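You operate a simulated robot arm through the tools that you are given. There is no shell and no other tool. Be economical: measure what you need, move in short steps, check, and stop when the job is done.

Carry out the task below with a simulated robot arm. There is one attempt and no reset: what you move stays moved.

Task
Try the GO peg in the purple bush, then sort the bush into GOOD or REWORK.
Fine: seat the bush on the slide first; peg back on its stand; in to its shoulder means GOOD, else REWORK.

It is judged by the outcome, as a careful person would: the job done as asked, and still so three seconds after it is handed in. It fails if anything else is knocked over, pushed out of place, dropped, spilled or broken.

Robot
A 7-joint arm with a two-finger parallel gripper, fixed in place. Base frame: the origin is at the foot of the arm, x ahead of it, y to its left, z up. Lengths are in mm, angles in degrees, forces in N, time in s.
With the tool pointing down near the work surface it reaches from about 240 to 680 mm from the base axis. Its first joint turns from -66.0 to 66.0 degrees. Payload 2.4 kg.
Tool frame: the origin (TCP) lies between the finger pads and is the grasp point; the fingertips stand 30 mm ahead of it; z points along the fingers, y is the line along which they close. Largest opening 94 mm; finger width 28, thickness 10; the body of the gripper, 50 by 96 mm, starts 55 mm behind the TCP.
Orientation is told as [roll, pitch, yaw] about the base's x, y, z axes, in that order, counted from this pose: with the fingers straight down and closing along the base's y, the tool's x points along the base's -x, its y along +y and its z along -z.

Tools
- The arm moves only by the tool arm_command. Its argument "rows" is a list of rows, each a list of 7 numbers: the shift along the tool's x, y, z in units of 150 mm (1.0 is 150 mm), then the turn, a rotation vector about the tool's x, y, z in units of 90 degrees (1.0 is 90 degrees), then the closure, from 0 (fully open) to 1 (shut). In form: [[x, y, z, ax, ay, az, hand], ...]. A call has 1 to 8 rows; each row is the pose to reach, as a shift and turn from the pose commanded when the call began, along the tool's axes at that moment. A call with a number of a shift or a turn outside -1 to 1 is refused whole. Each row takes 0.2 s and may step no farther than 50 mm and 8.6 degrees from the row before; otherwise, or with a gripper value out of range, the whole call is refused. A pose out of reach is approached as far as the arm can. The call stops where the force on the tool passes 70 N (or 10 N more than at its start, if that is more) or the arm is blocked; 0.2 s more then pass. Each finger travels about 153 mm/s and halts on what it meets, pressing with about 43 N; the grip force reading is that of the motor and also rises with nothing between the fingers. The clock runs only during rows and for 0.2 s after the last one: add rows that repeat a pose to give the fingers time. The reply holds the time, the measured pose of the TCP, the force on the tool along the base axes, the opening and the grip force, in the units named above and with some noise.
- Cameras (640 x 400 px; columns grow to the right, rows downward): "scene" is fixed at [61.1, 504.4, 1443.7]; the picture's right is [-0.39, -0.92, 0.00], its down [-0.54, 0.23, -0.81] and it looks along [0.75, -0.32, -0.58] (base axes); focal length 364 px, centre (320, 200). "wrist" rides on the gripper at [76, 14, -102] in the tool frame; the picture's right is [-0.18, 0.98, 0.00], its down [-0.75, -0.14, -0.64] and it looks along [-0.63, -0.12, 0.77] (tool axes); focal length 243 px, centre (320, 200). There is no depth. A picture from a camera that has moved, and an enlarged one, comes with that camera's place and axes in the base frame and with its lens.
- get_image(camera): a new picture of that camera. The clock stands still meanwhile.
- close_up(camera, box): a new picture of the part [left, top, right, bottom] of that camera's present view, enlarged. The clock stands still meanwhile.
- hand_in(): hands the job in; it is judged then, once.

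Work in short steps. Places have to be worked out from the pictures, the camera data and where the tool is seen: move nearer, look again, correct. Check each grasp and each placing, and mend what went wrong. You have 120 turns and 84 pictures in all, those below and enlarged ones among them. Open the gripper and draw the arm clear of the work before you hand the job in, unless the task says otherwise; then end with one line.

The tools are called after "Call:" by a JSON object that holds its "fn" and its "kwargs". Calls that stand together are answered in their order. arm_command: Moves the arm, as the interface text tells. Its arguments: {"type":"object","properties":{"rows":{"type":"array","items":{"type":"array","items":{"type":"number"}}}},"required":["rows"]} The other tools are called the same way: get_image (camera) takes a picture; close_up (camera, box) takes an enlarged picture of a part of a camera's view; hand_in () hands the job in.

At the start:

```text
time_s: 0.0
eef_pos: [385.2, 274.9, 1219.8]
ee_rot: [0.0, -0.1, 0.2]
force: [-0.2, 0.0, -0.8]
gripper_width: 93.9
grip_force: 0.2
```

scene: 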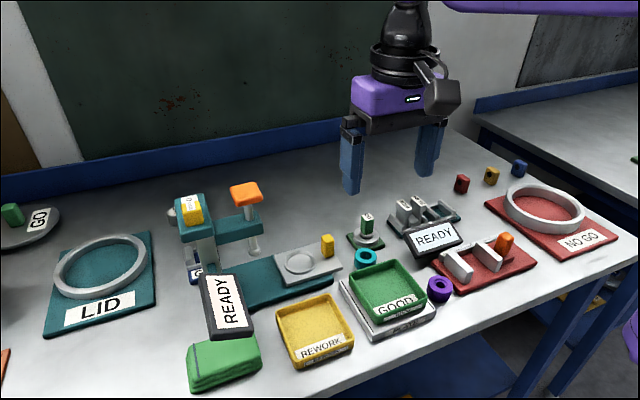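
wrist: 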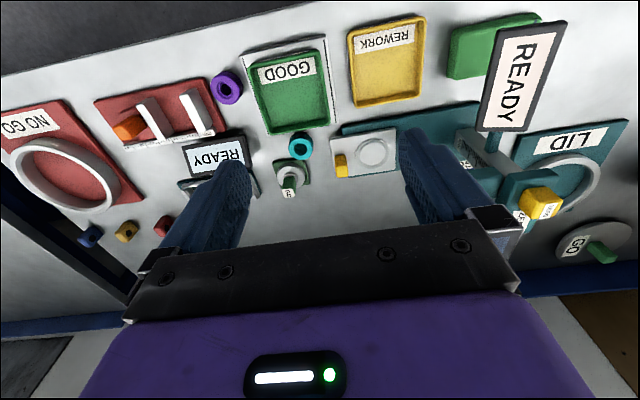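

I start by enlarging the key regions of the scene to identify the bush, the slide, the peg and the trays.

Call:
{"fn": "close_up", "kwargs": {"camera": "scene", "box": [160, 170, 360, 295]}}

Call:
{"fn": "close_up", "kwargs": {"camera": "scene", "box": [330, 180, 550, 318]}}

Call:
{"fn": "close_up", "kwargs": {"camera": "wrist", "box": [200, 60, 420, 200]}}

```text
3.20 times, centred on (260, 232) of scene
camera zoom: at [61.1, 504.4, 1443.7], right [-0.39, -0.92, 0.0], down [-0.54, 0.23, -0.81], along [0.75, -0.32, -0.58], focal length 1166 px, centre (512, 96)
```

zoom: 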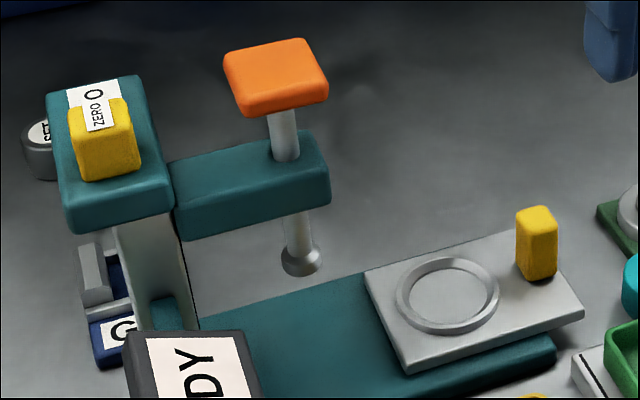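

```text
2.90 times, centred on (440, 249) of scene
camera zoom: at [61.1, 504.4, 1443.7], right [-0.39, -0.92, 0.0], down [-0.54, 0.23, -0.81], along [0.75, -0.32, -0.58], focal length 1056 px, centre (-28, 58)
```

zoom: 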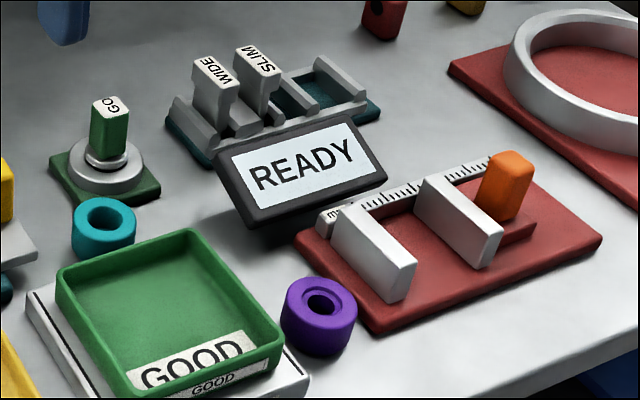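

```text
2.86 times, centred on (310, 130) of wrist
camera zoom: at [309.4, 289.2, 1321.8], right [0.18, 0.98, 0.0], down [0.75, -0.14, 0.64], along [0.63, -0.12, -0.77], focal length 693 px, centre (349, 400)
```

zoom: 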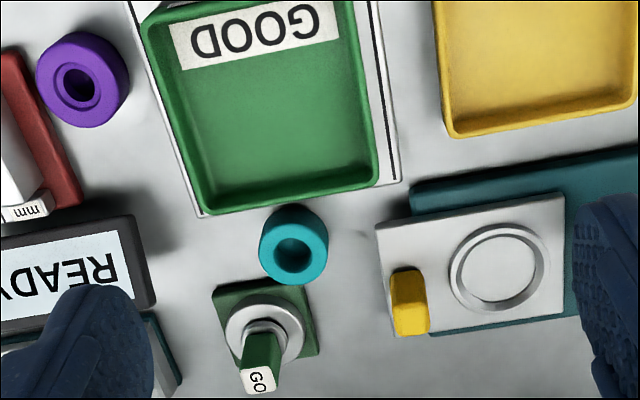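

The purple bush is near (392,126), the slide ring near (546,340), the GO peg near (560,185), GOOD near (430,210) and REWORK near (409,363). I move above the bush to look closer.

Call:
{"fn": "arm_command", "kwargs": {"rows": [[-0.01, -0.2, 0.187, 0, 0, 0, 0], [-0.02, -0.4, 0.373, 0, 0, 0, 0], [-0.03, -0.6, 0.56, 0, 0, 0, 0], [-0.04, -0.8, 0.747, 0, 0, 0, 0], [-0.047, -0.993, 0.933, 0, 0, 0, 0], [-0.047, -0.993, 0.933, 0, 0, 0, 0]]}}

Call:
{"fn": "get_image", "kwargs": {"camera": "wrist"}}

```text
time_s: 1.4
eef_pos: [389.4, 124.5, 1077.4]
ee_rot: [0.0, 0.1, 0.1]
force: [0.5, -0.1, 0.4]
gripper_width: 93.9
grip_force: 0.0
```

```text
78 pictures are left
camera wrist: at [314.6, 140.1, 1181.0], right [0.18, 0.98, 0.0], down [0.75, -0.14, 0.64], along [0.63, -0.12, -0.77], focal length 243 px, centre (320, 200)
```

wrist: 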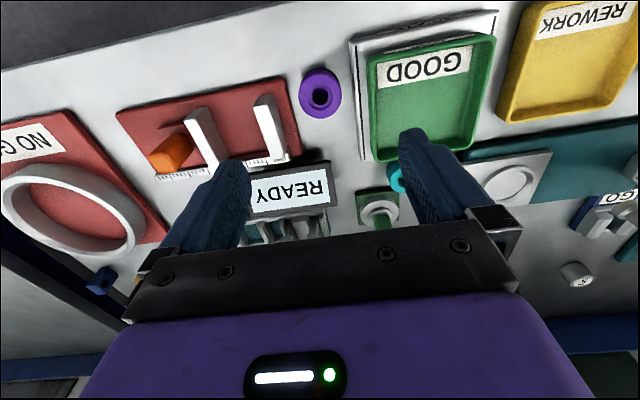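

The bush is at about (389,126) with the tray base just to its left. I turn the gripper 90° to close along x, where there is more room.

Call:
{"fn": "arm_command", "kwargs": {"rows": [[0, 0, 0, 0, 0, -0.094, 0], [0, 0, 0, 0, 0, -0.188, 0], [0, 0, 0, 0, 0, -0.282, 0], [0, 0, 0, 0, 0, -0.376, 0], [0, 0, 0, 0, 0, -0.47, 0], [0, 0, 0, 0, 0, -0.564, 0], [0, 0, 0, 0, 0, -0.658, 0], [0, 0, 0, 0, 0, -0.75, 0]]}}

Call:
{"fn": "arm_command", "kwargs": {"rows": [[0, 0, 0, 0, 0, -0.09, 0], [0, 0, 0, 0, 0, -0.18, 0], [0, 0, 0, 0, 0, -0.25, 0], [0, 0, 0, 0, 0, -0.25, 0]]}}

Call:
{"fn": "get_image", "kwargs": {"camera": "wrist"}}

```text
time_s: 3.2
eef_pos: [391.4, 125.0, 1079.4]
ee_rot: [0.0, 0.0, 67.6]
force: [-0.3, 0.3, -0.7]
gripper_width: 94.1
grip_force: 0.0
```

```text
time_s: 4.2
eef_pos: [391.9, 123.0, 1079.3]
ee_rot: [0.0, 0.0, 90.1]
force: [-0.7, -0.9, 0.3]
gripper_width: 94.1
grip_force: 0.1
```

```text
77 pictures are left
camera wrist: at [378.5, 49.4, 1181.7], right [-0.98, 0.18, 0.0], down [0.14, 0.75, 0.64], along [0.12, 0.63, -0.77], focal length 243 px, centre (320, 200)
```

wrist: 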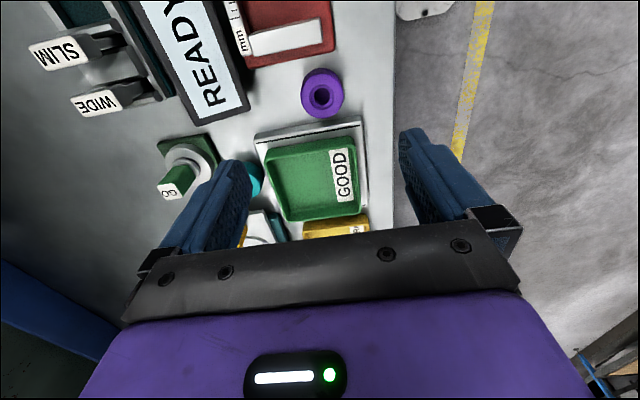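

The bush is confirmed around (392,125), directly below the TCP. I lower in part with a narrower opening and check.

Call:
{"fn": "arm_command", "kwargs": {"rows": [[0, 0, 0.22, 0, 0, 0, 0.2], [0, 0, 0.44, 0, 0, 0, 0.25], [0, 0, 0.65, 0, 0, 0, 0.25], [0, 0, 0.8, 0, 0, 0, 0.25], [0, 0, 0.8, 0, 0, 0, 0.25]]}}

Call:
{"fn": "get_image", "kwargs": {"camera": "wrist"}}

Call:
{"fn": "close_up", "kwargs": {"camera": "scene", "box": [370, 200, 530, 300]}}

```text
time_s: 5.4
eef_pos: [389.8, 125.0, 957.0]
ee_rot: [0.0, 0.0, 89.9]
force: [0.9, 0.1, 0.2]
gripper_width: 70.7
grip_force: 0.0
```

```text
76 pictures are left
camera wrist: at [376.9, 51.0, 1059.8], right [-0.98, 0.18, 0.0], down [0.14, 0.75, 0.64], along [0.12, 0.63, -0.77], focal length 243 px, centre (320, 200)
```

wrist: 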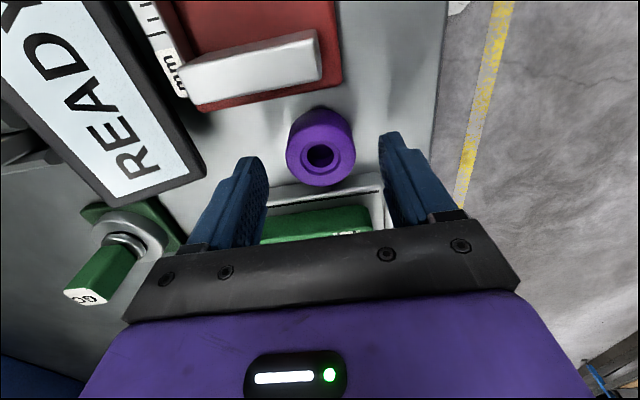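

```text
4.00 times, centred on (450, 250) of scene
camera zoom: at [61.1, 504.4, 1443.7], right [-0.39, -0.92, 0.0], down [-0.54, 0.23, -0.81], along [0.75, -0.32, -0.58], focal length 1457 px, centre (-200, 0)
```

zoom: 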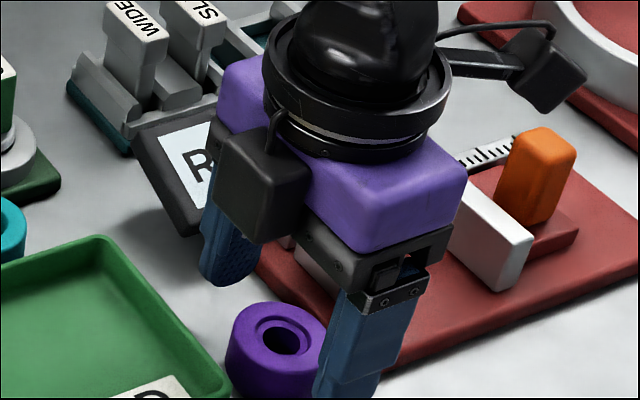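

The bush is centred between the fingers at (391,126). I lower to fingertips about 7 mm above the table and close.

Call:
{"fn": "arm_command", "kwargs": {"rows": [[0, 0, 0.07, 0, 0, 0, 0.25], [0, 0, 0.135, 0, 0, 0, 0.25], [0, 0, 0.135, 0, 0, 0, 0.5], [0, 0, 0.135, 0, 0, 0, 0.8], [0, 0, 0.135, 0, 0, 0, 0.8]]}}

Call:
{"fn": "close_up", "kwargs": {"camera": "wrist", "box": [220, 90, 420, 215]}}

```text
time_s: 6.6
eef_pos: [391.2, 126.0, 938.1]
ee_rot: [0.0, -0.1, 90.1]
force: [-0.4, -0.1, 0.1]
gripper_width: 41.1
grip_force: 43.0
```

```text
3.20 times, centred on (320, 152) of wrist
camera zoom: at [377.2, 50.7, 1040.6], right [-0.98, 0.18, 0.0], down [0.14, 0.75, 0.64], along [0.12, 0.63, -0.77], focal length 776 px, centre (320, 352)
```

zoom: 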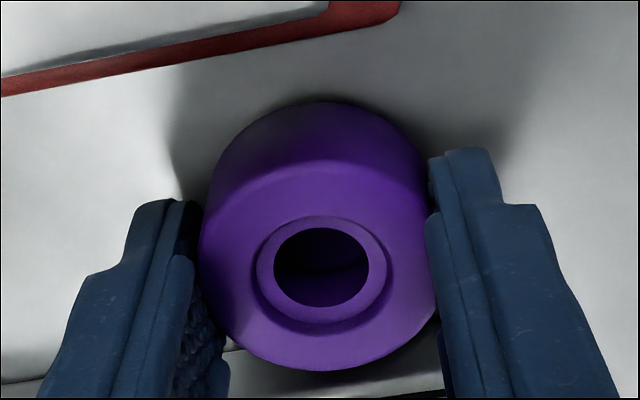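

The bush is gripped (41 mm wide, about 28 mm tall). I lift it straight up and then head toward the slide at a safe height.

Call:
{"fn": "arm_command", "kwargs": {"rows": [[0, 0, -0.15, 0, 0, 0, 0.8], [0, 0, -0.4, 0, 0, 0, 0.8], [0, 0, -0.7, 0, 0, 0, 0.8], [0, 0, -0.95, 0, 0, 0, 0.8]]}}

Call:
{"fn": "arm_command", "kwargs": {"rows": [[-0.167, -0.167, 0, 0, 0, 0, 0.8], [-0.333, -0.333, 0, 0, 0, 0, 0.8], [-0.5, -0.5, 0, 0, 0, 0, 0.8], [-0.667, -0.667, 0, 0, 0, 0, 0.8], [-0.8, -0.85, 0, 0, 0, 0, 0.8], [-0.9, -1.0, 0, 0, 0, 0, 0.8], [-0.9, -1.0, 0, 0, 0, 0, 0.8]]}}

Call:
{"fn": "get_image", "kwargs": {"camera": "wrist"}}

```text
time_s: 7.6
eef_pos: [391.0, 125.5, 1082.2]
ee_rot: [0.1, 0.0, 90.0]
force: [0.4, -0.6, -0.7]
gripper_width: 41.3
grip_force: 43.2
```

```text
time_s: 9.2
eef_pos: [540.6, 260.5, 1082.1]
ee_rot: [-0.1, 0.0, 90.0]
force: [0.3, -1.1, 0.0]
gripper_width: 41.6
grip_force: 43.4
```

```text
73 pictures are left
camera wrist: at [527.7, 184.9, 1184.1], right [-0.98, 0.18, 0.0], down [0.14, 0.75, 0.64], along [0.12, 0.63, -0.77], focal length 243 px, centre (320, 200)
```

wrist: 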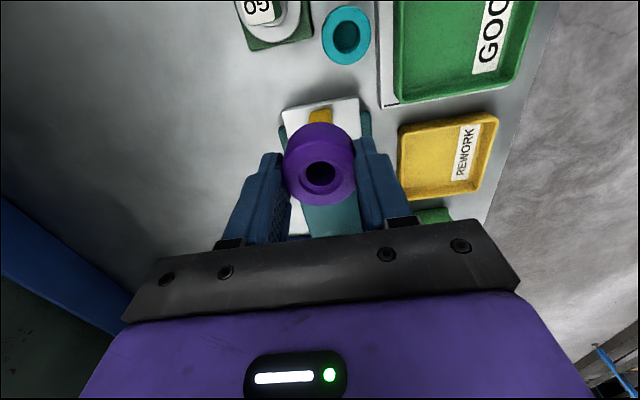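

The held bush hides the ring, so I sidestep toward −x to see the slide ring beside it.

Call:
{"fn": "arm_command", "kwargs": {"rows": [[-0.13, 0.13, 0, 0, 0, 0, 0.8], [-0.3, 0.3, 0, 0, 0, 0, 0.8], [-0.467, 0.467, 0, 0, 0, 0, 0.8], [-0.467, 0.467, 0, 0, 0, 0, 0.8], [-0.467, 0.467, 0, 0, 0, 0, 0.8]]}}

Call:
{"fn": "close_up", "kwargs": {"camera": "wrist", "box": [140, 20, 380, 170]}}

Call:
{"fn": "close_up", "kwargs": {"camera": "scene", "box": [160, 170, 360, 295]}}

```text
time_s: 10.4
eef_pos: [471.2, 333.3, 1082.7]
ee_rot: [-0.1, 0.0, 90.0]
force: [0.1, -0.4, -0.5]
gripper_width: 40.3
grip_force: 42.8
```

```text
2.67 times, centred on (260, 95) of wrist
camera zoom: at [458.7, 257.8, 1184.6], right [-0.98, 0.18, 0.0], down [0.14, 0.75, 0.64], along [0.12, 0.63, -0.77], focal length 647 px, centre (480, 480)
```

zoom: 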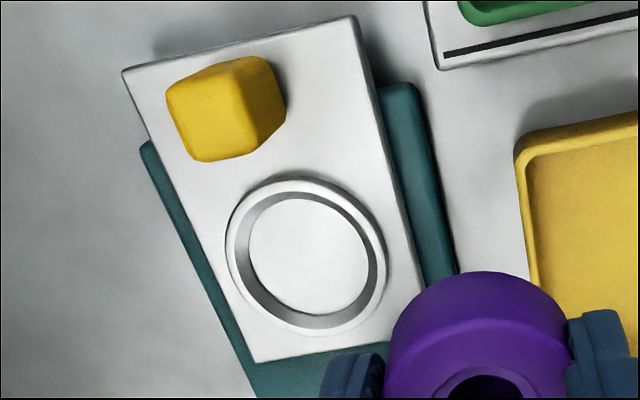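

```text
3.20 times, centred on (260, 232) of scene
camera zoom: at [61.1, 504.4, 1443.7], right [-0.39, -0.92, 0.0], down [-0.54, 0.23, -0.81], along [0.75, -0.32, -0.58], focal length 1166 px, centre (512, 96)
```

zoom: 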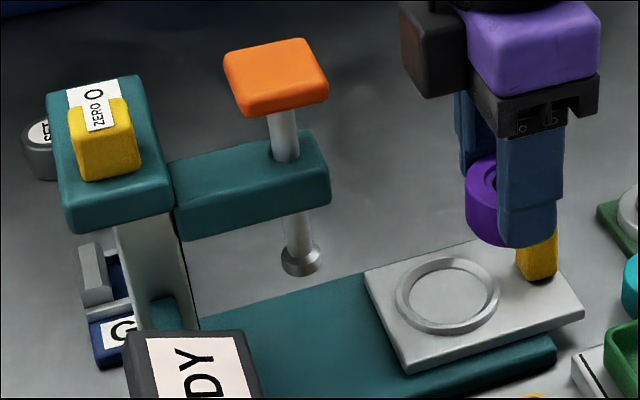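

Ring centre triangulates to about (545,339.5) with its rim near z≈930. I move over it and lower to a checking height.

Call:
{"fn": "arm_command", "kwargs": {"rows": [[-0.03, -0.25, 0, 0, 0, 0, 0.8], [-0.057, -0.487, 0, 0, 0, 0, 0.8], [-0.057, -0.487, 0.25, 0, 0, 0, 0.8], [-0.057, -0.487, 0.55, 0, 0, 0, 0.8], [-0.057, -0.487, 0.68, 0, 0, 0, 0.8], [-0.057, -0.487, 0.68, 0, 0, 0, 0.8]]}}

Call:
{"fn": "close_up", "kwargs": {"camera": "wrist", "box": [220, 80, 420, 205]}}

Call:
{"fn": "close_up", "kwargs": {"camera": "scene", "box": [240, 200, 360, 275]}}

```text
time_s: 11.8
eef_pos: [544.4, 340.6, 982.0]
ee_rot: [0.0, -0.1, 90.0]
force: [0.0, 0.2, -0.3]
gripper_width: 40.1
grip_force: 43.1
```

```text
3.20 times, centred on (320, 142) of wrist
camera zoom: at [531.6, 264.8, 1083.8], right [-0.98, 0.18, 0.0], down [0.14, 0.75, 0.64], along [0.12, 0.63, -0.77], focal length 776 px, centre (320, 384)
```

zoom: 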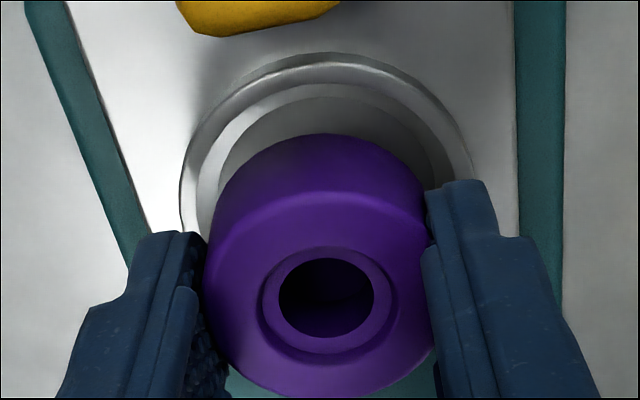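

```text
5.33 times, centred on (300, 238) of scene
camera zoom: at [61.1, 504.4, 1443.7], right [-0.39, -0.92, 0.0], down [-0.54, 0.23, -0.81], along [0.75, -0.32, -0.58], focal length 1943 px, centre (427, 0)
```

zoom: 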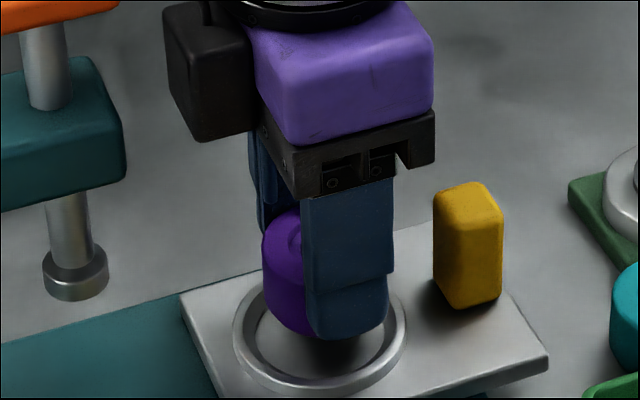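

Bush is over the ring to within about a millimetre or two. I lower slowly, watching force.

Call:
{"fn": "arm_command", "kwargs": {"rows": [[0, 0, 0.04, 0, 0, 0, 0.8], [0, 0, 0.08, 0, 0, 0, 0.8], [0, 0, 0.1, 0, 0, 0, 0.8], [0, 0, 0.1, 0, 0, 0, 0.8]]}}

Call:
{"fn": "close_up", "kwargs": {"camera": "wrist", "box": [220, 80, 420, 205]}}

Call:
{"fn": "close_up", "kwargs": {"camera": "scene", "box": [260, 220, 340, 270]}}

```text
time_s: 12.8
eef_pos: [546.2, 339.6, 965.9]
ee_rot: [0.0, -0.1, 90.0]
force: [-2.5, -0.9, 9.5]
gripper_width: 40.1
grip_force: 43.4
```

```text
3.20 times, centred on (320, 142) of wrist
camera zoom: at [532.2, 264.2, 1068.4], right [-0.98, 0.18, 0.0], down [0.14, 0.75, 0.64], along [0.12, 0.63, -0.77], focal length 776 px, centre (320, 384)
```

zoom: 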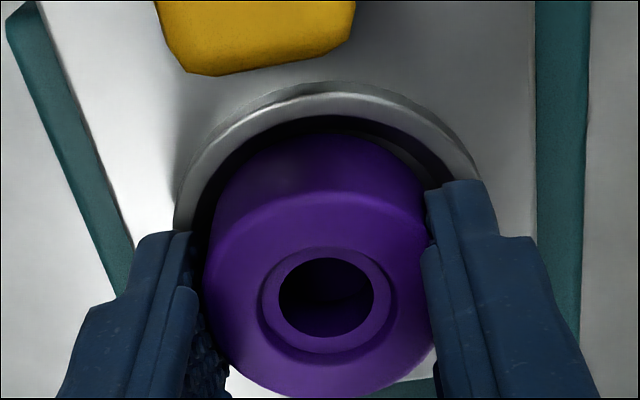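

```text
8.00 times, centred on (300, 245) of scene
camera zoom: at [60.8, 504.3, 1443.8], right [-0.39, -0.92, 0.0], down [-0.54, 0.23, -0.81], along [0.75, -0.32, -0.58], focal length 2914 px, centre (480, -160)
```

zoom: 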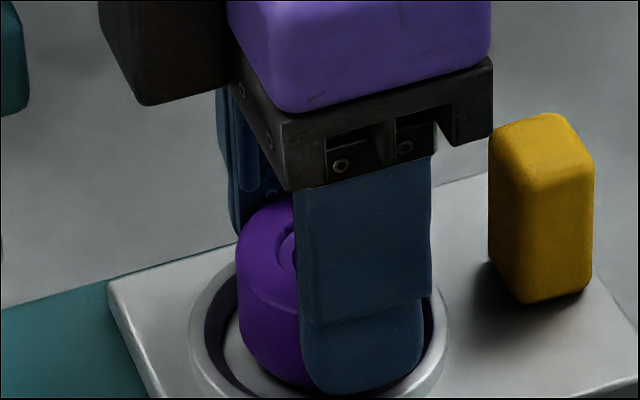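

Light contact (9.5 N up, −2.5 N in x) suggests the +x side may be touching the chamfer. I raise slightly, nudge 1.5 mm toward −x, and lower again.

Call:
{"fn": "arm_command", "kwargs": {"rows": [[0, 0.0, -0.014, 0, 0, 0, 0.8], [0, 0.01, -0.014, 0, 0, 0, 0.8], [0, 0.01, 0, 0, 0, 0, 0.8], [0, 0.01, 0.007, 0, 0, 0, 0.8], [0, 0.01, 0.007, 0, 0, 0, 0.8]]}}

```text
time_s: 14.0
eef_pos: [544.0, 340.1, 965.9]
ee_rot: [-0.2, -0.2, 90.0]
force: [-2.8, -0.5, 27.1]
gripper_width: 39.8
grip_force: 42.7
```

Contact is firm and mostly vertical, so likely the floor of the seat. I relax the load slightly and open a bit to let it settle.

Call:
{"fn": "arm_command", "kwargs": {"rows": [[0, 0.01, 0, 0, 0, 0, 0.8], [0, 0.01, 0, 0, 0, 0, 0.5], [0, 0.01, 0, 0, 0, 0, 0.35], [0, 0.01, 0, 0, 0, 0, 0.35]]}}

Call:
{"fn": "close_up", "kwargs": {"camera": "wrist", "box": [220, 80, 420, 205]}}

Call:
{"fn": "close_up", "kwargs": {"camera": "scene", "box": [260, 220, 340, 270]}}

```text
time_s: 15.0
eef_pos: [543.3, 337.3, 964.6]
ee_rot: [-0.1, -0.1, 89.8]
force: [-1.0, 0.5, 6.9]
gripper_width: 61.8
grip_force: 0.2
```

```text
3.20 times, centred on (320, 142) of wrist
camera zoom: at [529.8, 261.0, 1065.3], right [-0.98, 0.19, 0.0], down [0.14, 0.75, 0.64], along [0.12, 0.63, -0.77], focal length 776 px, centre (320, 384)
```

zoom: 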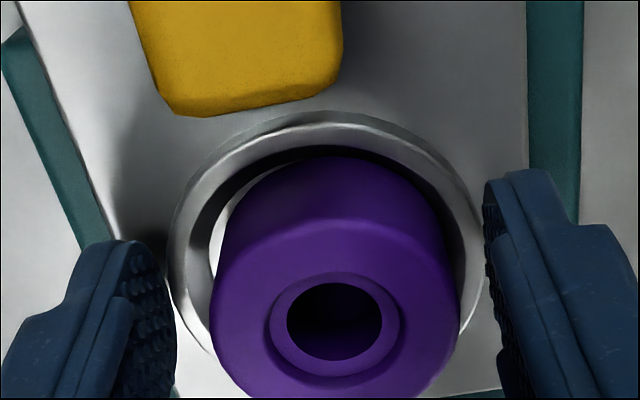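

```text
8.00 times, centred on (300, 245) of scene
camera zoom: at [61.0, 504.3, 1443.7], right [-0.39, -0.92, 0.0], down [-0.54, 0.23, -0.81], along [0.75, -0.32, -0.58], focal length 2914 px, centre (480, -160)
```

zoom: 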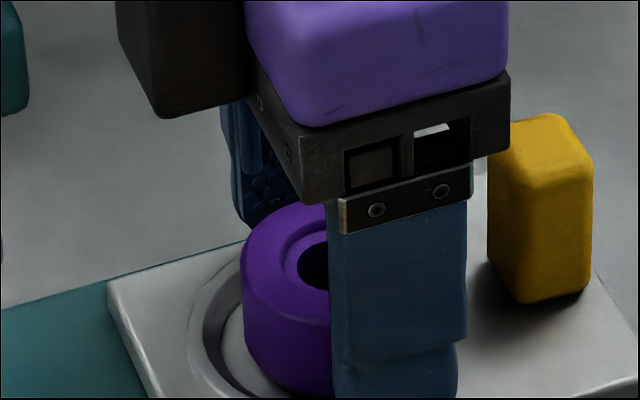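

There is still ~7 N on the opened fingers, so a tip is on the rim. I raise straight up and look at the bush from above.

Call:
{"fn": "arm_command", "kwargs": {"rows": [[0, 0, -0.05, 0, 0, 0, 0.3], [0, 0, -0.2, 0, 0, 0, 0.2], [0, 0, -0.4, 0, 0, 0, 0.1], [0, 0, -0.55, 0, 0, 0, 0.1], [0, 0, -0.55, 0, 0, 0, 0.1]]}}

Call:
{"fn": "close_up", "kwargs": {"camera": "wrist", "box": [220, 40, 420, 165]}}

Call:
{"fn": "close_up", "kwargs": {"camera": "scene", "box": [260, 220, 340, 270]}}

```text
time_s: 16.2
eef_pos: [540.7, 338.8, 1047.1]
ee_rot: [0.0, 0.0, 90.0]
force: [0.0, -0.1, -0.3]
gripper_width: 84.5
grip_force: 0.1
```

```text
3.20 times, centred on (320, 102) of wrist
camera zoom: at [527.3, 263.4, 1148.2], right [-0.98, 0.18, 0.0], down [0.14, 0.75, 0.64], along [0.12, 0.63, -0.77], focal length 776 px, centre (320, 512)
```

zoom: 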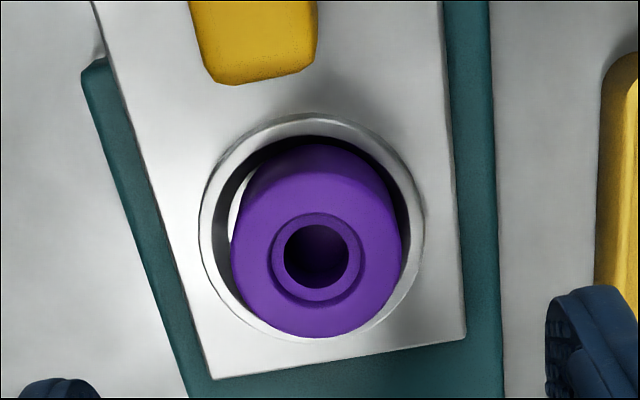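

```text
8.00 times, centred on (300, 245) of scene
camera zoom: at [61.1, 504.4, 1443.7], right [-0.39, -0.92, 0.0], down [-0.54, 0.23, -0.81], along [0.75, -0.32, -0.58], focal length 2914 px, centre (480, -160)
```

zoom: 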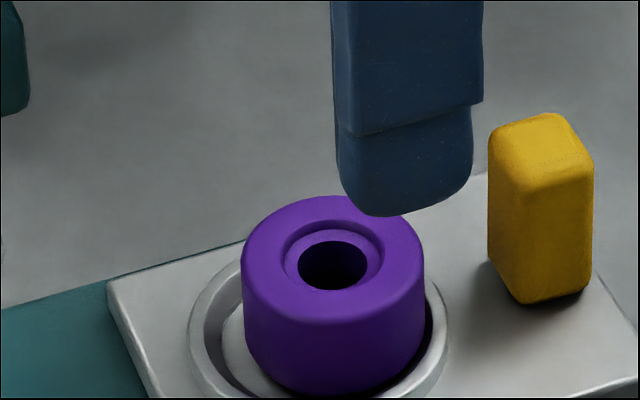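

The bush sits flat inside the ring. Next I go up and over to the GO peg stand for a close look.

Call:
{"fn": "arm_command", "kwargs": {"rows": [[0, 0, -0.3, 0, 0, 0, 0.1], [0.2, -0.02, -0.353, 0, 0, 0, 0], [0.5, -0.04, -0.353, 0, 0, 0, 0], [0.75, -0.06, -0.353, 0, 0, 0, 0], [0.9, -0.075, -0.353, 0, 0, 0, 0], [0.99, -0.075, -0.353, 0, 0, 0, 0], [0.99, -0.075, -0.353, 0, 0, 0, 0]]}}

Call:
{"fn": "get_image", "kwargs": {"camera": "wrist"}}

Call:
{"fn": "close_up", "kwargs": {"camera": "wrist", "box": [240, 50, 400, 150]}}

Call:
{"fn": "close_up", "kwargs": {"camera": "scene", "box": [320, 200, 400, 250]}}

```text
time_s: 17.8
eef_pos: [553.9, 190.2, 1099.5]
ee_rot: [-0.1, 0.0, 90.0]
force: [0.4, 0.2, 0.3]
gripper_width: 94.0
grip_force: 0.1
```

```text
62 pictures are left
camera wrist: at [539.7, 114.9, 1202.6], right [-0.98, 0.18, 0.0], down [0.14, 0.75, 0.64], along [0.12, 0.63, -0.77], focal length 243 px, centre (320, 200)
```

wrist: 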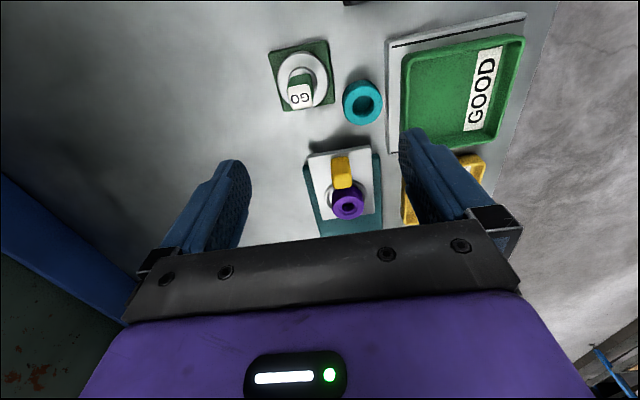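

```text
4.00 times, centred on (320, 100) of wrist
camera zoom: at [539.7, 114.9, 1202.6], right [-0.98, 0.18, 0.0], down [0.14, 0.75, 0.64], along [0.12, 0.63, -0.77], focal length 970 px, centre (320, 600)
```

zoom: 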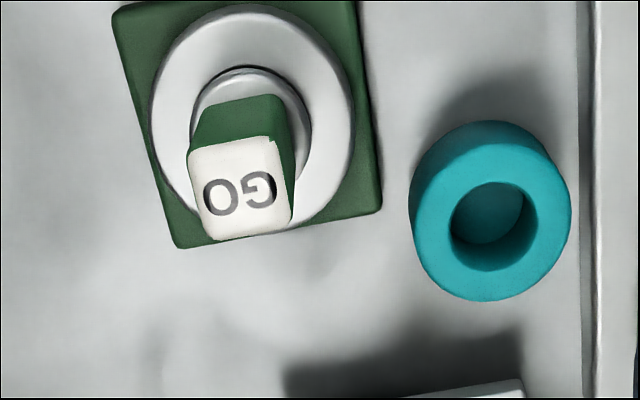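

```text
8.00 times, centred on (360, 225) of scene
camera zoom: at [61.1, 504.4, 1443.7], right [-0.39, -0.92, 0.0], down [-0.54, 0.23, -0.81], along [0.75, -0.32, -0.58], focal length 2914 px, centre (0, 0)
```

zoom: 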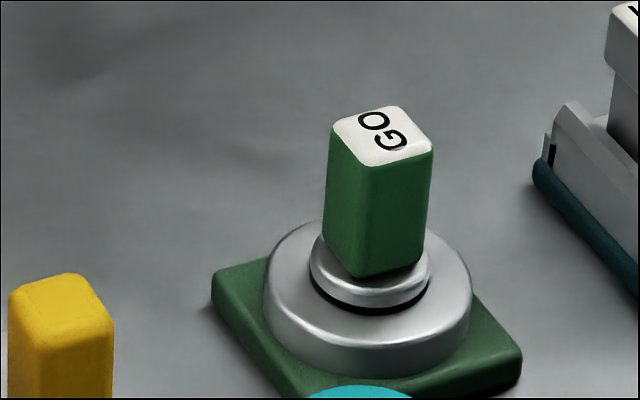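

Peg handle top is about (571,179,976), square with the axes, with its shoulder flange around z≈934–941. I position above it and check.

Call:
{"fn": "arm_command", "kwargs": {"rows": [[0.04, -0.05, 0.0, 0, 0, 0, 0.2], [0.082, -0.107, 0.1, 0, 0, 0, 0.36], [0.082, -0.107, 0.35, 0, 0, 0, 0.36], [0.082, -0.107, 0.55, 0, 0, 0, 0.36], [0.082, -0.107, 0.6, 0, 0, 0, 0.36], [0.082, -0.107, 0.6, 0, 0, 0, 0.36]]}}

Call:
{"fn": "close_up", "kwargs": {"camera": "wrist", "box": [220, 90, 420, 215]}}

Call:
{"fn": "close_up", "kwargs": {"camera": "scene", "box": [320, 190, 416, 250]}}

```text
time_s: 19.2
eef_pos: [568.1, 178.6, 1008.3]
ee_rot: [0.1, -0.1, 90.0]
force: [0.4, 0.0, -0.8]
gripper_width: 60.3
grip_force: 0.0
```

```text
3.20 times, centred on (320, 152) of wrist
camera zoom: at [555.2, 103.3, 1110.4], right [-0.98, 0.18, 0.0], down [0.14, 0.75, 0.64], along [0.12, 0.63, -0.77], focal length 776 px, centre (320, 352)
```

zoom: 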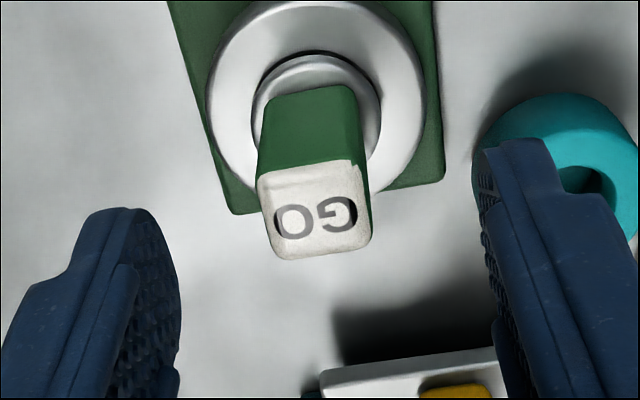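

```text
6.67 times, centred on (368, 220) of scene
camera zoom: at [61.1, 504.4, 1443.7], right [-0.39, -0.92, 0.0], down [-0.54, 0.23, -0.81], along [0.75, -0.32, -0.58], focal length 2428 px, centre (0, 67)
```

zoom: 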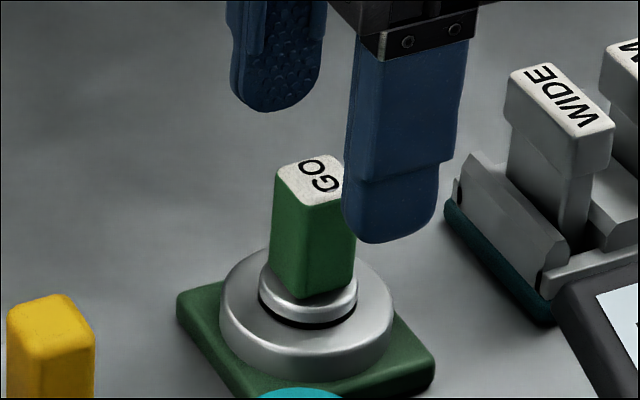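

The peg is about 2 mm to +x of the TCP. I correct, lower so the tips stop just above the shoulder, and close on the handle.

Call:
{"fn": "arm_command", "kwargs": {"rows": [[0.004, -0.013, 0.05, 0, 0, 0, 0.36], [0.004, -0.013, 0.15, 0, 0, 0, 0.36], [0.004, -0.013, 0.22, 0, 0, 0, 0.36], [0.004, -0.013, 0.22, 0, 0, 0, 0.6], [0.004, -0.013, 0.22, 0, 0, 0, 0.75], [0.004, -0.013, 0.22, 0, 0, 0, 0.9], [0.004, -0.013, 0.22, 0, 0, 0, 0.9]]}}

Call:
{"fn": "close_up", "kwargs": {"camera": "wrist", "box": [220, 90, 420, 215]}}

Call:
{"fn": "close_up", "kwargs": {"camera": "scene", "box": [320, 190, 416, 250]}}

```text
time_s: 20.8
eef_pos: [570.9, 176.3, 974.6]
ee_rot: [0.0, 0.0, 90.0]
force: [0.3, -0.3, 0.4]
gripper_width: 25.1
grip_force: 42.8
```

```text
3.20 times, centred on (320, 152) of wrist
camera zoom: at [557.7, 101.3, 1077.5], right [-0.98, 0.18, 0.0], down [0.14, 0.75, 0.64], along [0.12, 0.63, -0.77], focal length 776 px, centre (320, 352)
```

zoom: 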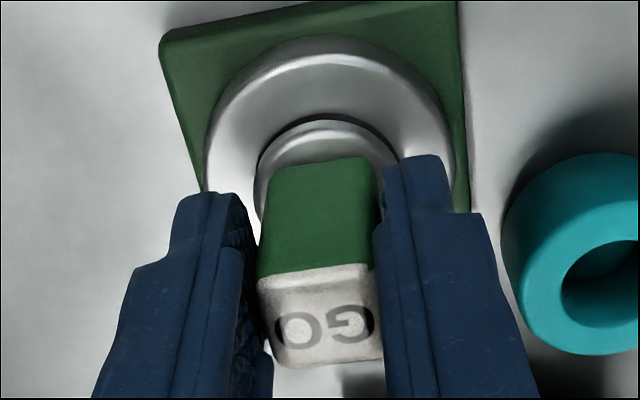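

```text
6.67 times, centred on (368, 220) of scene
camera zoom: at [61.1, 504.4, 1443.7], right [-0.39, -0.92, 0.0], down [-0.54, 0.23, -0.81], along [0.75, -0.32, -0.58], focal length 2428 px, centre (0, 67)
```

zoom: 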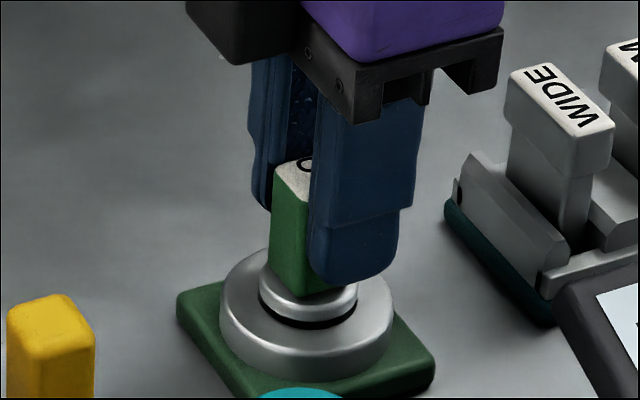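

The opening reads 25 mm and the handle looks about 3° rotated relative to the pads. I reopen slightly, rotate 3° to match, and close again.

Call:
{"fn": "arm_command", "kwargs": {"rows": [[0, 0, 0, 0, 0, 0, 0.6], [0, 0, 0, 0, 0, -0.035, 0.6], [0, 0, 0, 0, 0, -0.035, 0.6], [0, 0, 0, 0, 0, -0.035, 0.75], [0, 0, 0, 0, 0, -0.035, 0.9], [0, 0, 0, 0, 0, -0.035, 0.9]]}}

Call:
{"fn": "close_up", "kwargs": {"camera": "wrist", "box": [220, 90, 420, 215]}}

```text
time_s: 22.2
eef_pos: [570.9, 176.9, 976.5]
ee_rot: [0.1, 0.1, 93.1]
force: [-0.8, -0.1, 0.3]
gripper_width: 25.2
grip_force: 42.6
```

```text
3.20 times, centred on (320, 152) of wrist
camera zoom: at [561.9, 101.1, 1077.8], right [-0.99, 0.13, 0.0], down [0.1, 0.76, 0.64], along [0.08, 0.64, -0.77], focal length 776 px, centre (320, 352)
```

zoom: 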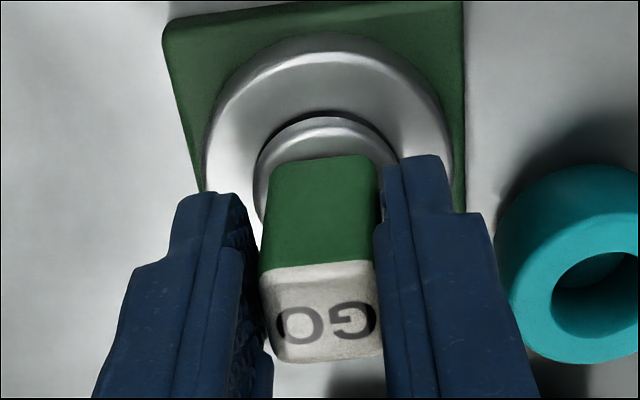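

A consistent 25 mm means the handle really is that wide and the grip is sound. I lift the peg straight up.

Call:
{"fn": "arm_command", "kwargs": {"rows": [[0, 0, -0.07, 0, 0, 0, 0.9], [0, 0, -0.15, 0, 0, 0, 0.9], [0, 0, -0.3, 0, 0, 0, 0.9], [0, 0, -0.55, 0, 0, 0, 0.9], [0, 0, -0.8, 0, 0, 0, 0.9], [0, 0, -0.8, 0, 0, 0, 0.9]]}}

Call:
{"fn": "close_up", "kwargs": {"camera": "scene", "box": [300, 130, 428, 250]}}

Call:
{"fn": "close_up", "kwargs": {"camera": "wrist", "box": [220, 60, 420, 215]}}

```text
time_s: 23.6
eef_pos: [571.9, 177.2, 1097.4]
ee_rot: [0.1, 0.0, 93.2]
force: [0.1, 0.2, -0.2]
gripper_width: 25.1
grip_force: 42.9
```

```text
3.33 times, centred on (364, 190) of scene
camera zoom: at [61.1, 504.4, 1443.7], right [-0.39, -0.92, 0.0], down [-0.54, 0.23, -0.81], along [0.75, -0.32, -0.58], focal length 1214 px, centre (173, 233)
```

zoom: 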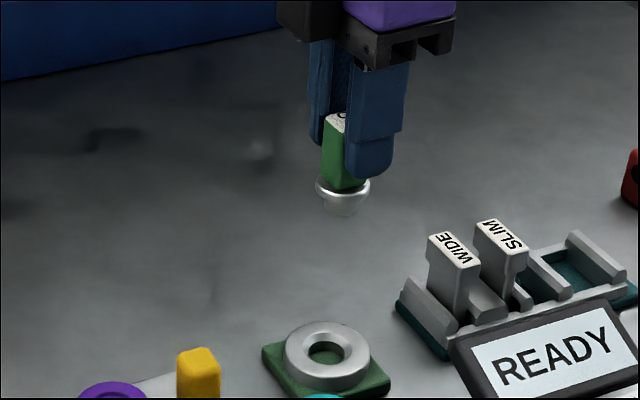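

```text
2.58 times, centred on (320, 138) of wrist
camera zoom: at [562.0, 101.2, 1199.0], right [-0.99, 0.13, 0.0], down [0.1, 0.76, 0.64], along [0.08, 0.64, -0.77], focal length 626 px, centre (320, 361)
```

zoom: 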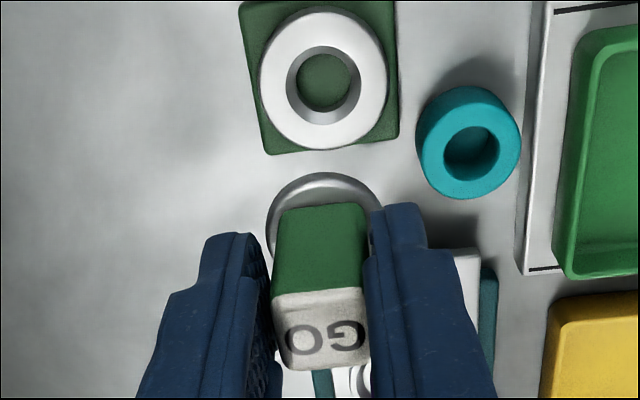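

The peg is out. I take an enlarged view to judge shank length and diameter.

Call:
{"fn": "close_up", "kwargs": {"camera": "scene", "box": [352, 160, 384, 200]}}

```text
10.00 times, centred on (368, 180) of scene
camera zoom: at [61.1, 504.4, 1443.7], right [-0.39, -0.92, 0.0], down [-0.54, 0.23, -0.81], along [0.75, -0.32, -0.58], focal length 3642 px, centre (-160, 400)
```

zoom: 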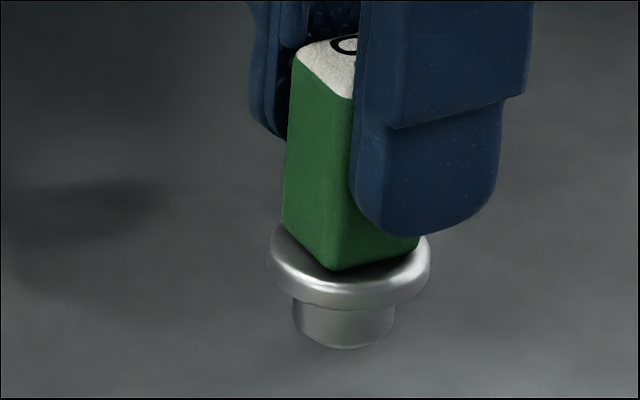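

Shank looks ~19.5 mm diameter and ~13 mm long, while the bush's bore looks narrower, but a proper trial will tell. I carry the peg to a spot beside the slide to re-measure the bush.

Call:
{"fn": "arm_command", "kwargs": {"rows": [[-0.2, 0.113, 0, 0, 0, 0, 0.9], [-0.4, 0.227, 0, 0, 0, 0, 0.9], [-0.6, 0.34, 0, 0, 0, 0, 0.9], [-0.8, 0.454, 0, 0, 0, 0, 0.9], [-0.95, 0.54, 0, 0, 0, 0, 0.9], [-0.999, 0.567, 0, 0, 0, 0, 0.9], [-0.999, 0.567, 0, 0, 0, 0, 0.9], [-0.999, 0.567, 0, 0, 0, 0, 0.9]]}}

Call:
{"fn": "close_up", "kwargs": {"camera": "wrist", "box": [180, 60, 380, 185]}}

Call:
{"fn": "close_up", "kwargs": {"camera": "scene", "box": [270, 220, 334, 270]}}

```text
time_s: 25.4
eef_pos: [479.1, 324.2, 1095.3]
ee_rot: [0.0, 0.0, 93.2]
force: [-0.7, 0.6, 0.1]
gripper_width: 25.0
grip_force: 42.6
```

```text
3.20 times, centred on (280, 122) of wrist
camera zoom: at [470.4, 247.4, 1197.9], right [-0.99, 0.13, 0.0], down [0.1, 0.76, 0.64], along [0.08, 0.64, -0.77], focal length 776 px, centre (448, 448)
```

zoom: 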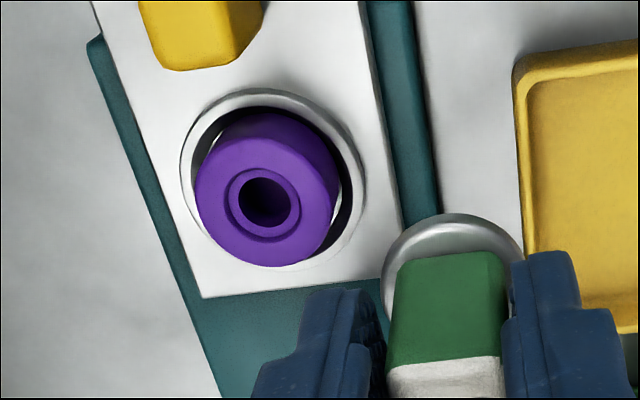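

```text
8.00 times, centred on (302, 245) of scene
camera zoom: at [61.1, 504.4, 1443.7], right [-0.39, -0.92, 0.0], down [-0.54, 0.23, -0.81], along [0.75, -0.32, -0.58], focal length 2914 px, centre (464, -160)
```

zoom: 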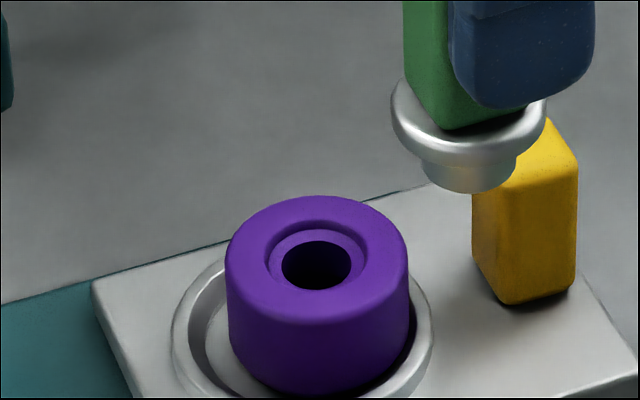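

Bush centre is now about (543.5,337) in the commanded frame. I move the peg above it and lower to ~12 mm over the top for an alignment check.

Call:
{"fn": "arm_command", "kwargs": {"rows": [[-0.035, -0.214, 0, 0, 0, 0, 0.9], [-0.069, -0.428, 0, 0, 0, 0, 0.9], [-0.069, -0.428, 0.2, 0, 0, 0, 0.9], [-0.069, -0.428, 0.4, 0, 0, 0, 0.9], [-0.069, -0.428, 0.48, 0, 0, 0, 0.9], [-0.069, -0.428, 0.48, 0, 0, 0, 0.9], [-0.069, -0.428, 0.48, 0, 0, 0, 0.9]]}}

Call:
{"fn": "close_up", "kwargs": {"camera": "wrist", "box": [240, 80, 400, 180]}}

Call:
{"fn": "close_up", "kwargs": {"camera": "scene", "box": [260, 210, 340, 260]}}

```text
time_s: 27.0
eef_pos: [539.8, 335.8, 1025.2]
ee_rot: [0.0, 0.0, 93.1]
force: [0.4, -1.6, -0.9]
gripper_width: 25.7
grip_force: 43.0
```

```text
4.00 times, centred on (320, 130) of wrist
camera zoom: at [531.2, 260.2, 1126.7], right [-0.99, 0.13, 0.0], down [0.1, 0.76, 0.64], along [0.08, 0.64, -0.77], focal length 970 px, centre (320, 480)
```

zoom: 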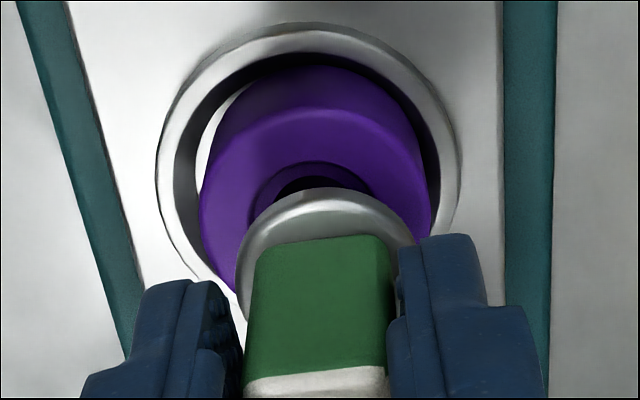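

```text
8.00 times, centred on (300, 235) of scene
camera zoom: at [61.1, 504.4, 1443.7], right [-0.39, -0.92, 0.0], down [-0.54, 0.23, -0.81], along [0.75, -0.32, -0.58], focal length 2914 px, centre (480, -80)
```

zoom: 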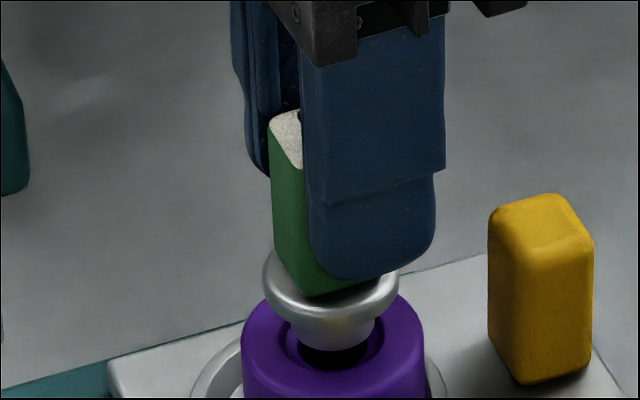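

Laterally aligned in the scene view; the wrist view suggests ~2 mm more in +x. I apply that and lower gently to the bush top.

Call:
{"fn": "arm_command", "kwargs": {"rows": [[0.002, -0.012, 0.0, 0, 0, 0, 0.9], [0.002, -0.012, 0.03, 0, 0, 0, 0.9], [0.002, -0.012, 0.06, 0, 0, 0, 0.9], [0.002, -0.012, 0.08, 0, 0, 0, 0.9], [0.002, -0.012, 0.08, 0, 0, 0, 0.9]]}}

Call:
{"fn": "close_up", "kwargs": {"camera": "scene", "box": [270, 220, 334, 260]}}

Call:
{"fn": "close_up", "kwargs": {"camera": "wrist", "box": [240, 80, 400, 180]}}

```text
time_s: 28.2
eef_pos: [543.8, 335.9, 1013.6]
ee_rot: [-0.2, -0.2, 93.2]
force: [-2.2, -0.5, 25.1]
gripper_width: 25.1
grip_force: 43.3
```

```text
10.00 times, centred on (302, 240) of scene
camera zoom: at [60.6, 504.1, 1443.8], right [-0.39, -0.92, 0.0], down [-0.54, 0.23, -0.81], along [0.75, -0.32, -0.58], focal length 3642 px, centre (500, -200)
```

zoom: 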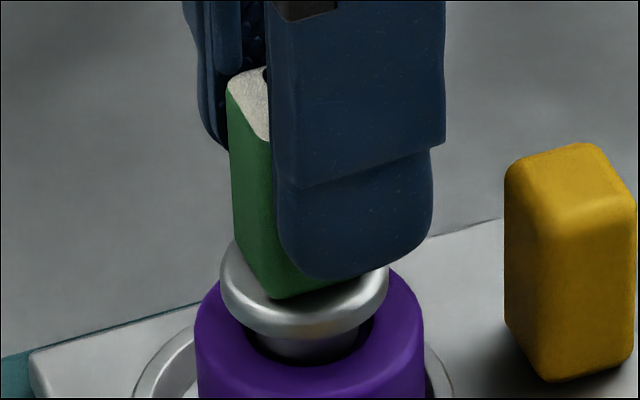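

```text
4.00 times, centred on (320, 130) of wrist
camera zoom: at [533.7, 260.5, 1116.9], right [-0.99, 0.13, 0.0], down [0.1, 0.76, 0.65], along [0.09, 0.64, -0.76], focal length 970 px, centre (320, 480)
```

zoom: 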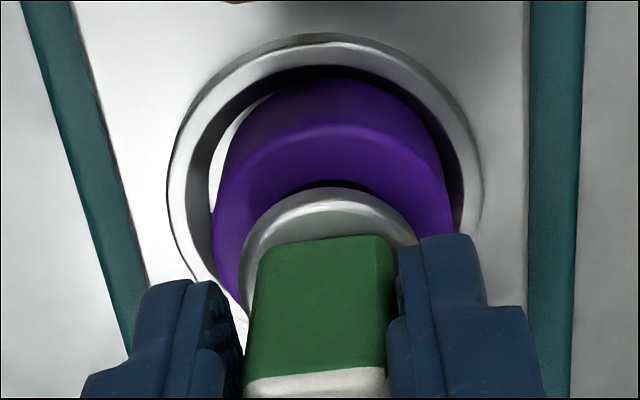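

Contact at 25 N with the shoulder still well above the bush. Peg seems ~1 mm too far +x, so I lift 3 mm, correct, and press again.

Call:
{"fn": "arm_command", "kwargs": {"rows": [[0, 0, -0.02, 0, 0, 0, 0.9], [0.001, 0.006, -0.02, 0, 0, 0, 0.9], [0.001, 0.006, -0.005, 0, 0, 0, 0.9], [0.001, 0.006, 0.0, 0, 0, 0, 0.9], [0.001, 0.006, 0.0, 0, 0, 0, 0.9]]}}

```text
time_s: 29.4
eef_pos: [542.4, 335.8, 1014.7]
ee_rot: [-0.4, -0.1, 93.0]
force: [0.2, -0.1, 28.4]
gripper_width: 25.2
grip_force: 43.0
```

Now a purely vertical 28 N reaction with no further travel. I look at how far the shoulder is from the bush face.

Call:
{"fn": "close_up", "kwargs": {"camera": "scene", "box": [280, 230, 328, 260]}}

Call:
{"fn": "close_up", "kwargs": {"camera": "wrist", "box": [260, 90, 380, 165]}}

```text
13.33 times, centred on (304, 245) of scene
camera zoom: at [60.6, 504.0, 1443.8], right [-0.39, -0.92, 0.0], down [-0.54, 0.23, -0.81], along [0.75, -0.32, -0.58], focal length 4856 px, centre (533, -400)
```

zoom: 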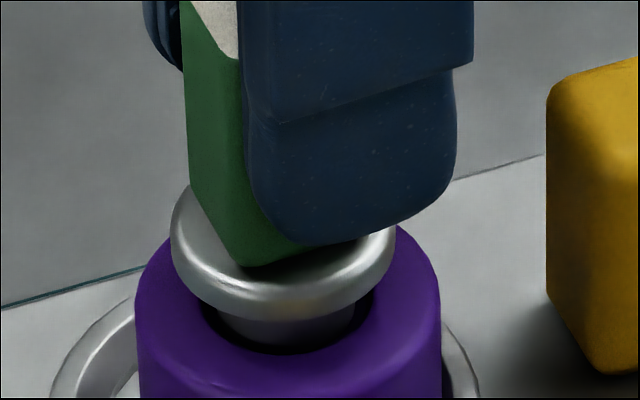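

```text
5.33 times, centred on (320, 128) of wrist
camera zoom: at [532.7, 259.2, 1116.7], right [-0.99, 0.13, 0.0], down [0.1, 0.76, 0.65], along [0.09, 0.64, -0.76], focal length 1294 px, centre (320, 587)
```

zoom: 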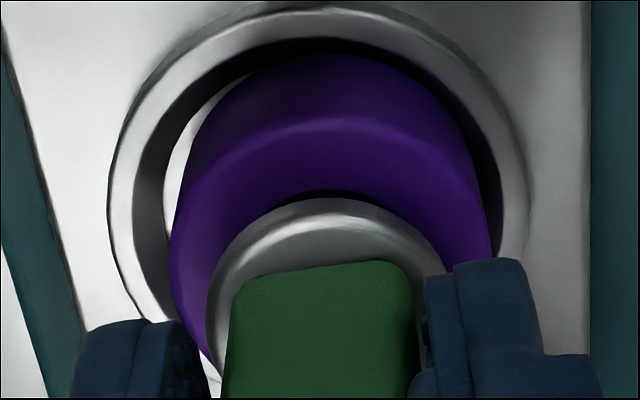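

The shank stops in the shallow counterbore, centred, with a clear gap under the shoulder — the bore (~16 mm) is narrower than the ~19.5 mm shank, so it's REWORK. I lift the peg and carry it back toward its stand.

Call:
{"fn": "arm_command", "kwargs": {"rows": [[0, 0, -0.06, 0, 0, 0, 0.9], [0, 0, -0.2, 0, 0, 0, 0.9], [0, 0, -0.4, 0, 0, 0, 0.9], [0, 0, -0.56, 0, 0, 0, 0.9], [0.2, -0.03, -0.56, 0, 0, 0, 0.9], [0.45, -0.06, -0.56, 0, 0, 0, 0.9], [0.7, -0.09, -0.56, 0, 0, 0, 0.9], [0.9, -0.12, -0.56, 0, 0, 0, 0.9]]}}

Call:
{"fn": "close_up", "kwargs": {"camera": "scene", "box": [260, 220, 340, 270]}}

Call:
{"fn": "get_image", "kwargs": {"camera": "wrist"}}

```text
time_s: 31.2
eef_pos: [569.1, 202.7, 1095.9]
ee_rot: [0.0, 0.0, 93.3]
force: [0.0, -0.5, -0.8]
gripper_width: 25.2
grip_force: 42.9
```

```text
8.00 times, centred on (300, 245) of scene
camera zoom: at [61.1, 504.4, 1443.7], right [-0.39, -0.92, 0.0], down [-0.54, 0.23, -0.81], along [0.75, -0.32, -0.58], focal length 2914 px, centre (480, -160)
```

zoom: 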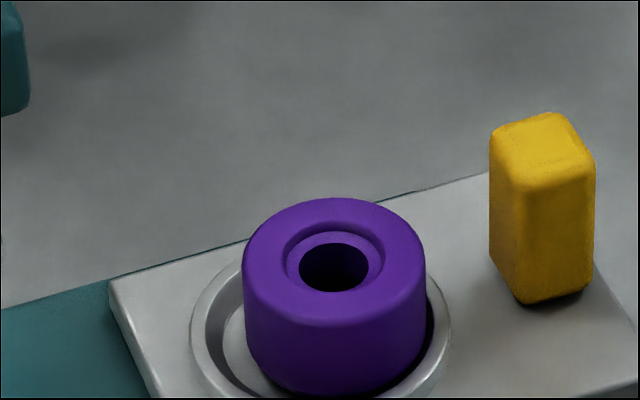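

```text
42 pictures are left
camera wrist: at [559.3, 126.1, 1198.3], right [-0.99, 0.13, 0.0], down [0.1, 0.76, 0.64], along [0.08, 0.64, -0.77], focal length 243 px, centre (320, 200)
```

wrist: 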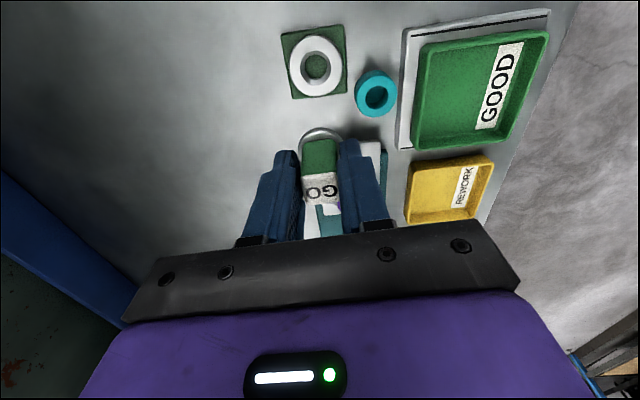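

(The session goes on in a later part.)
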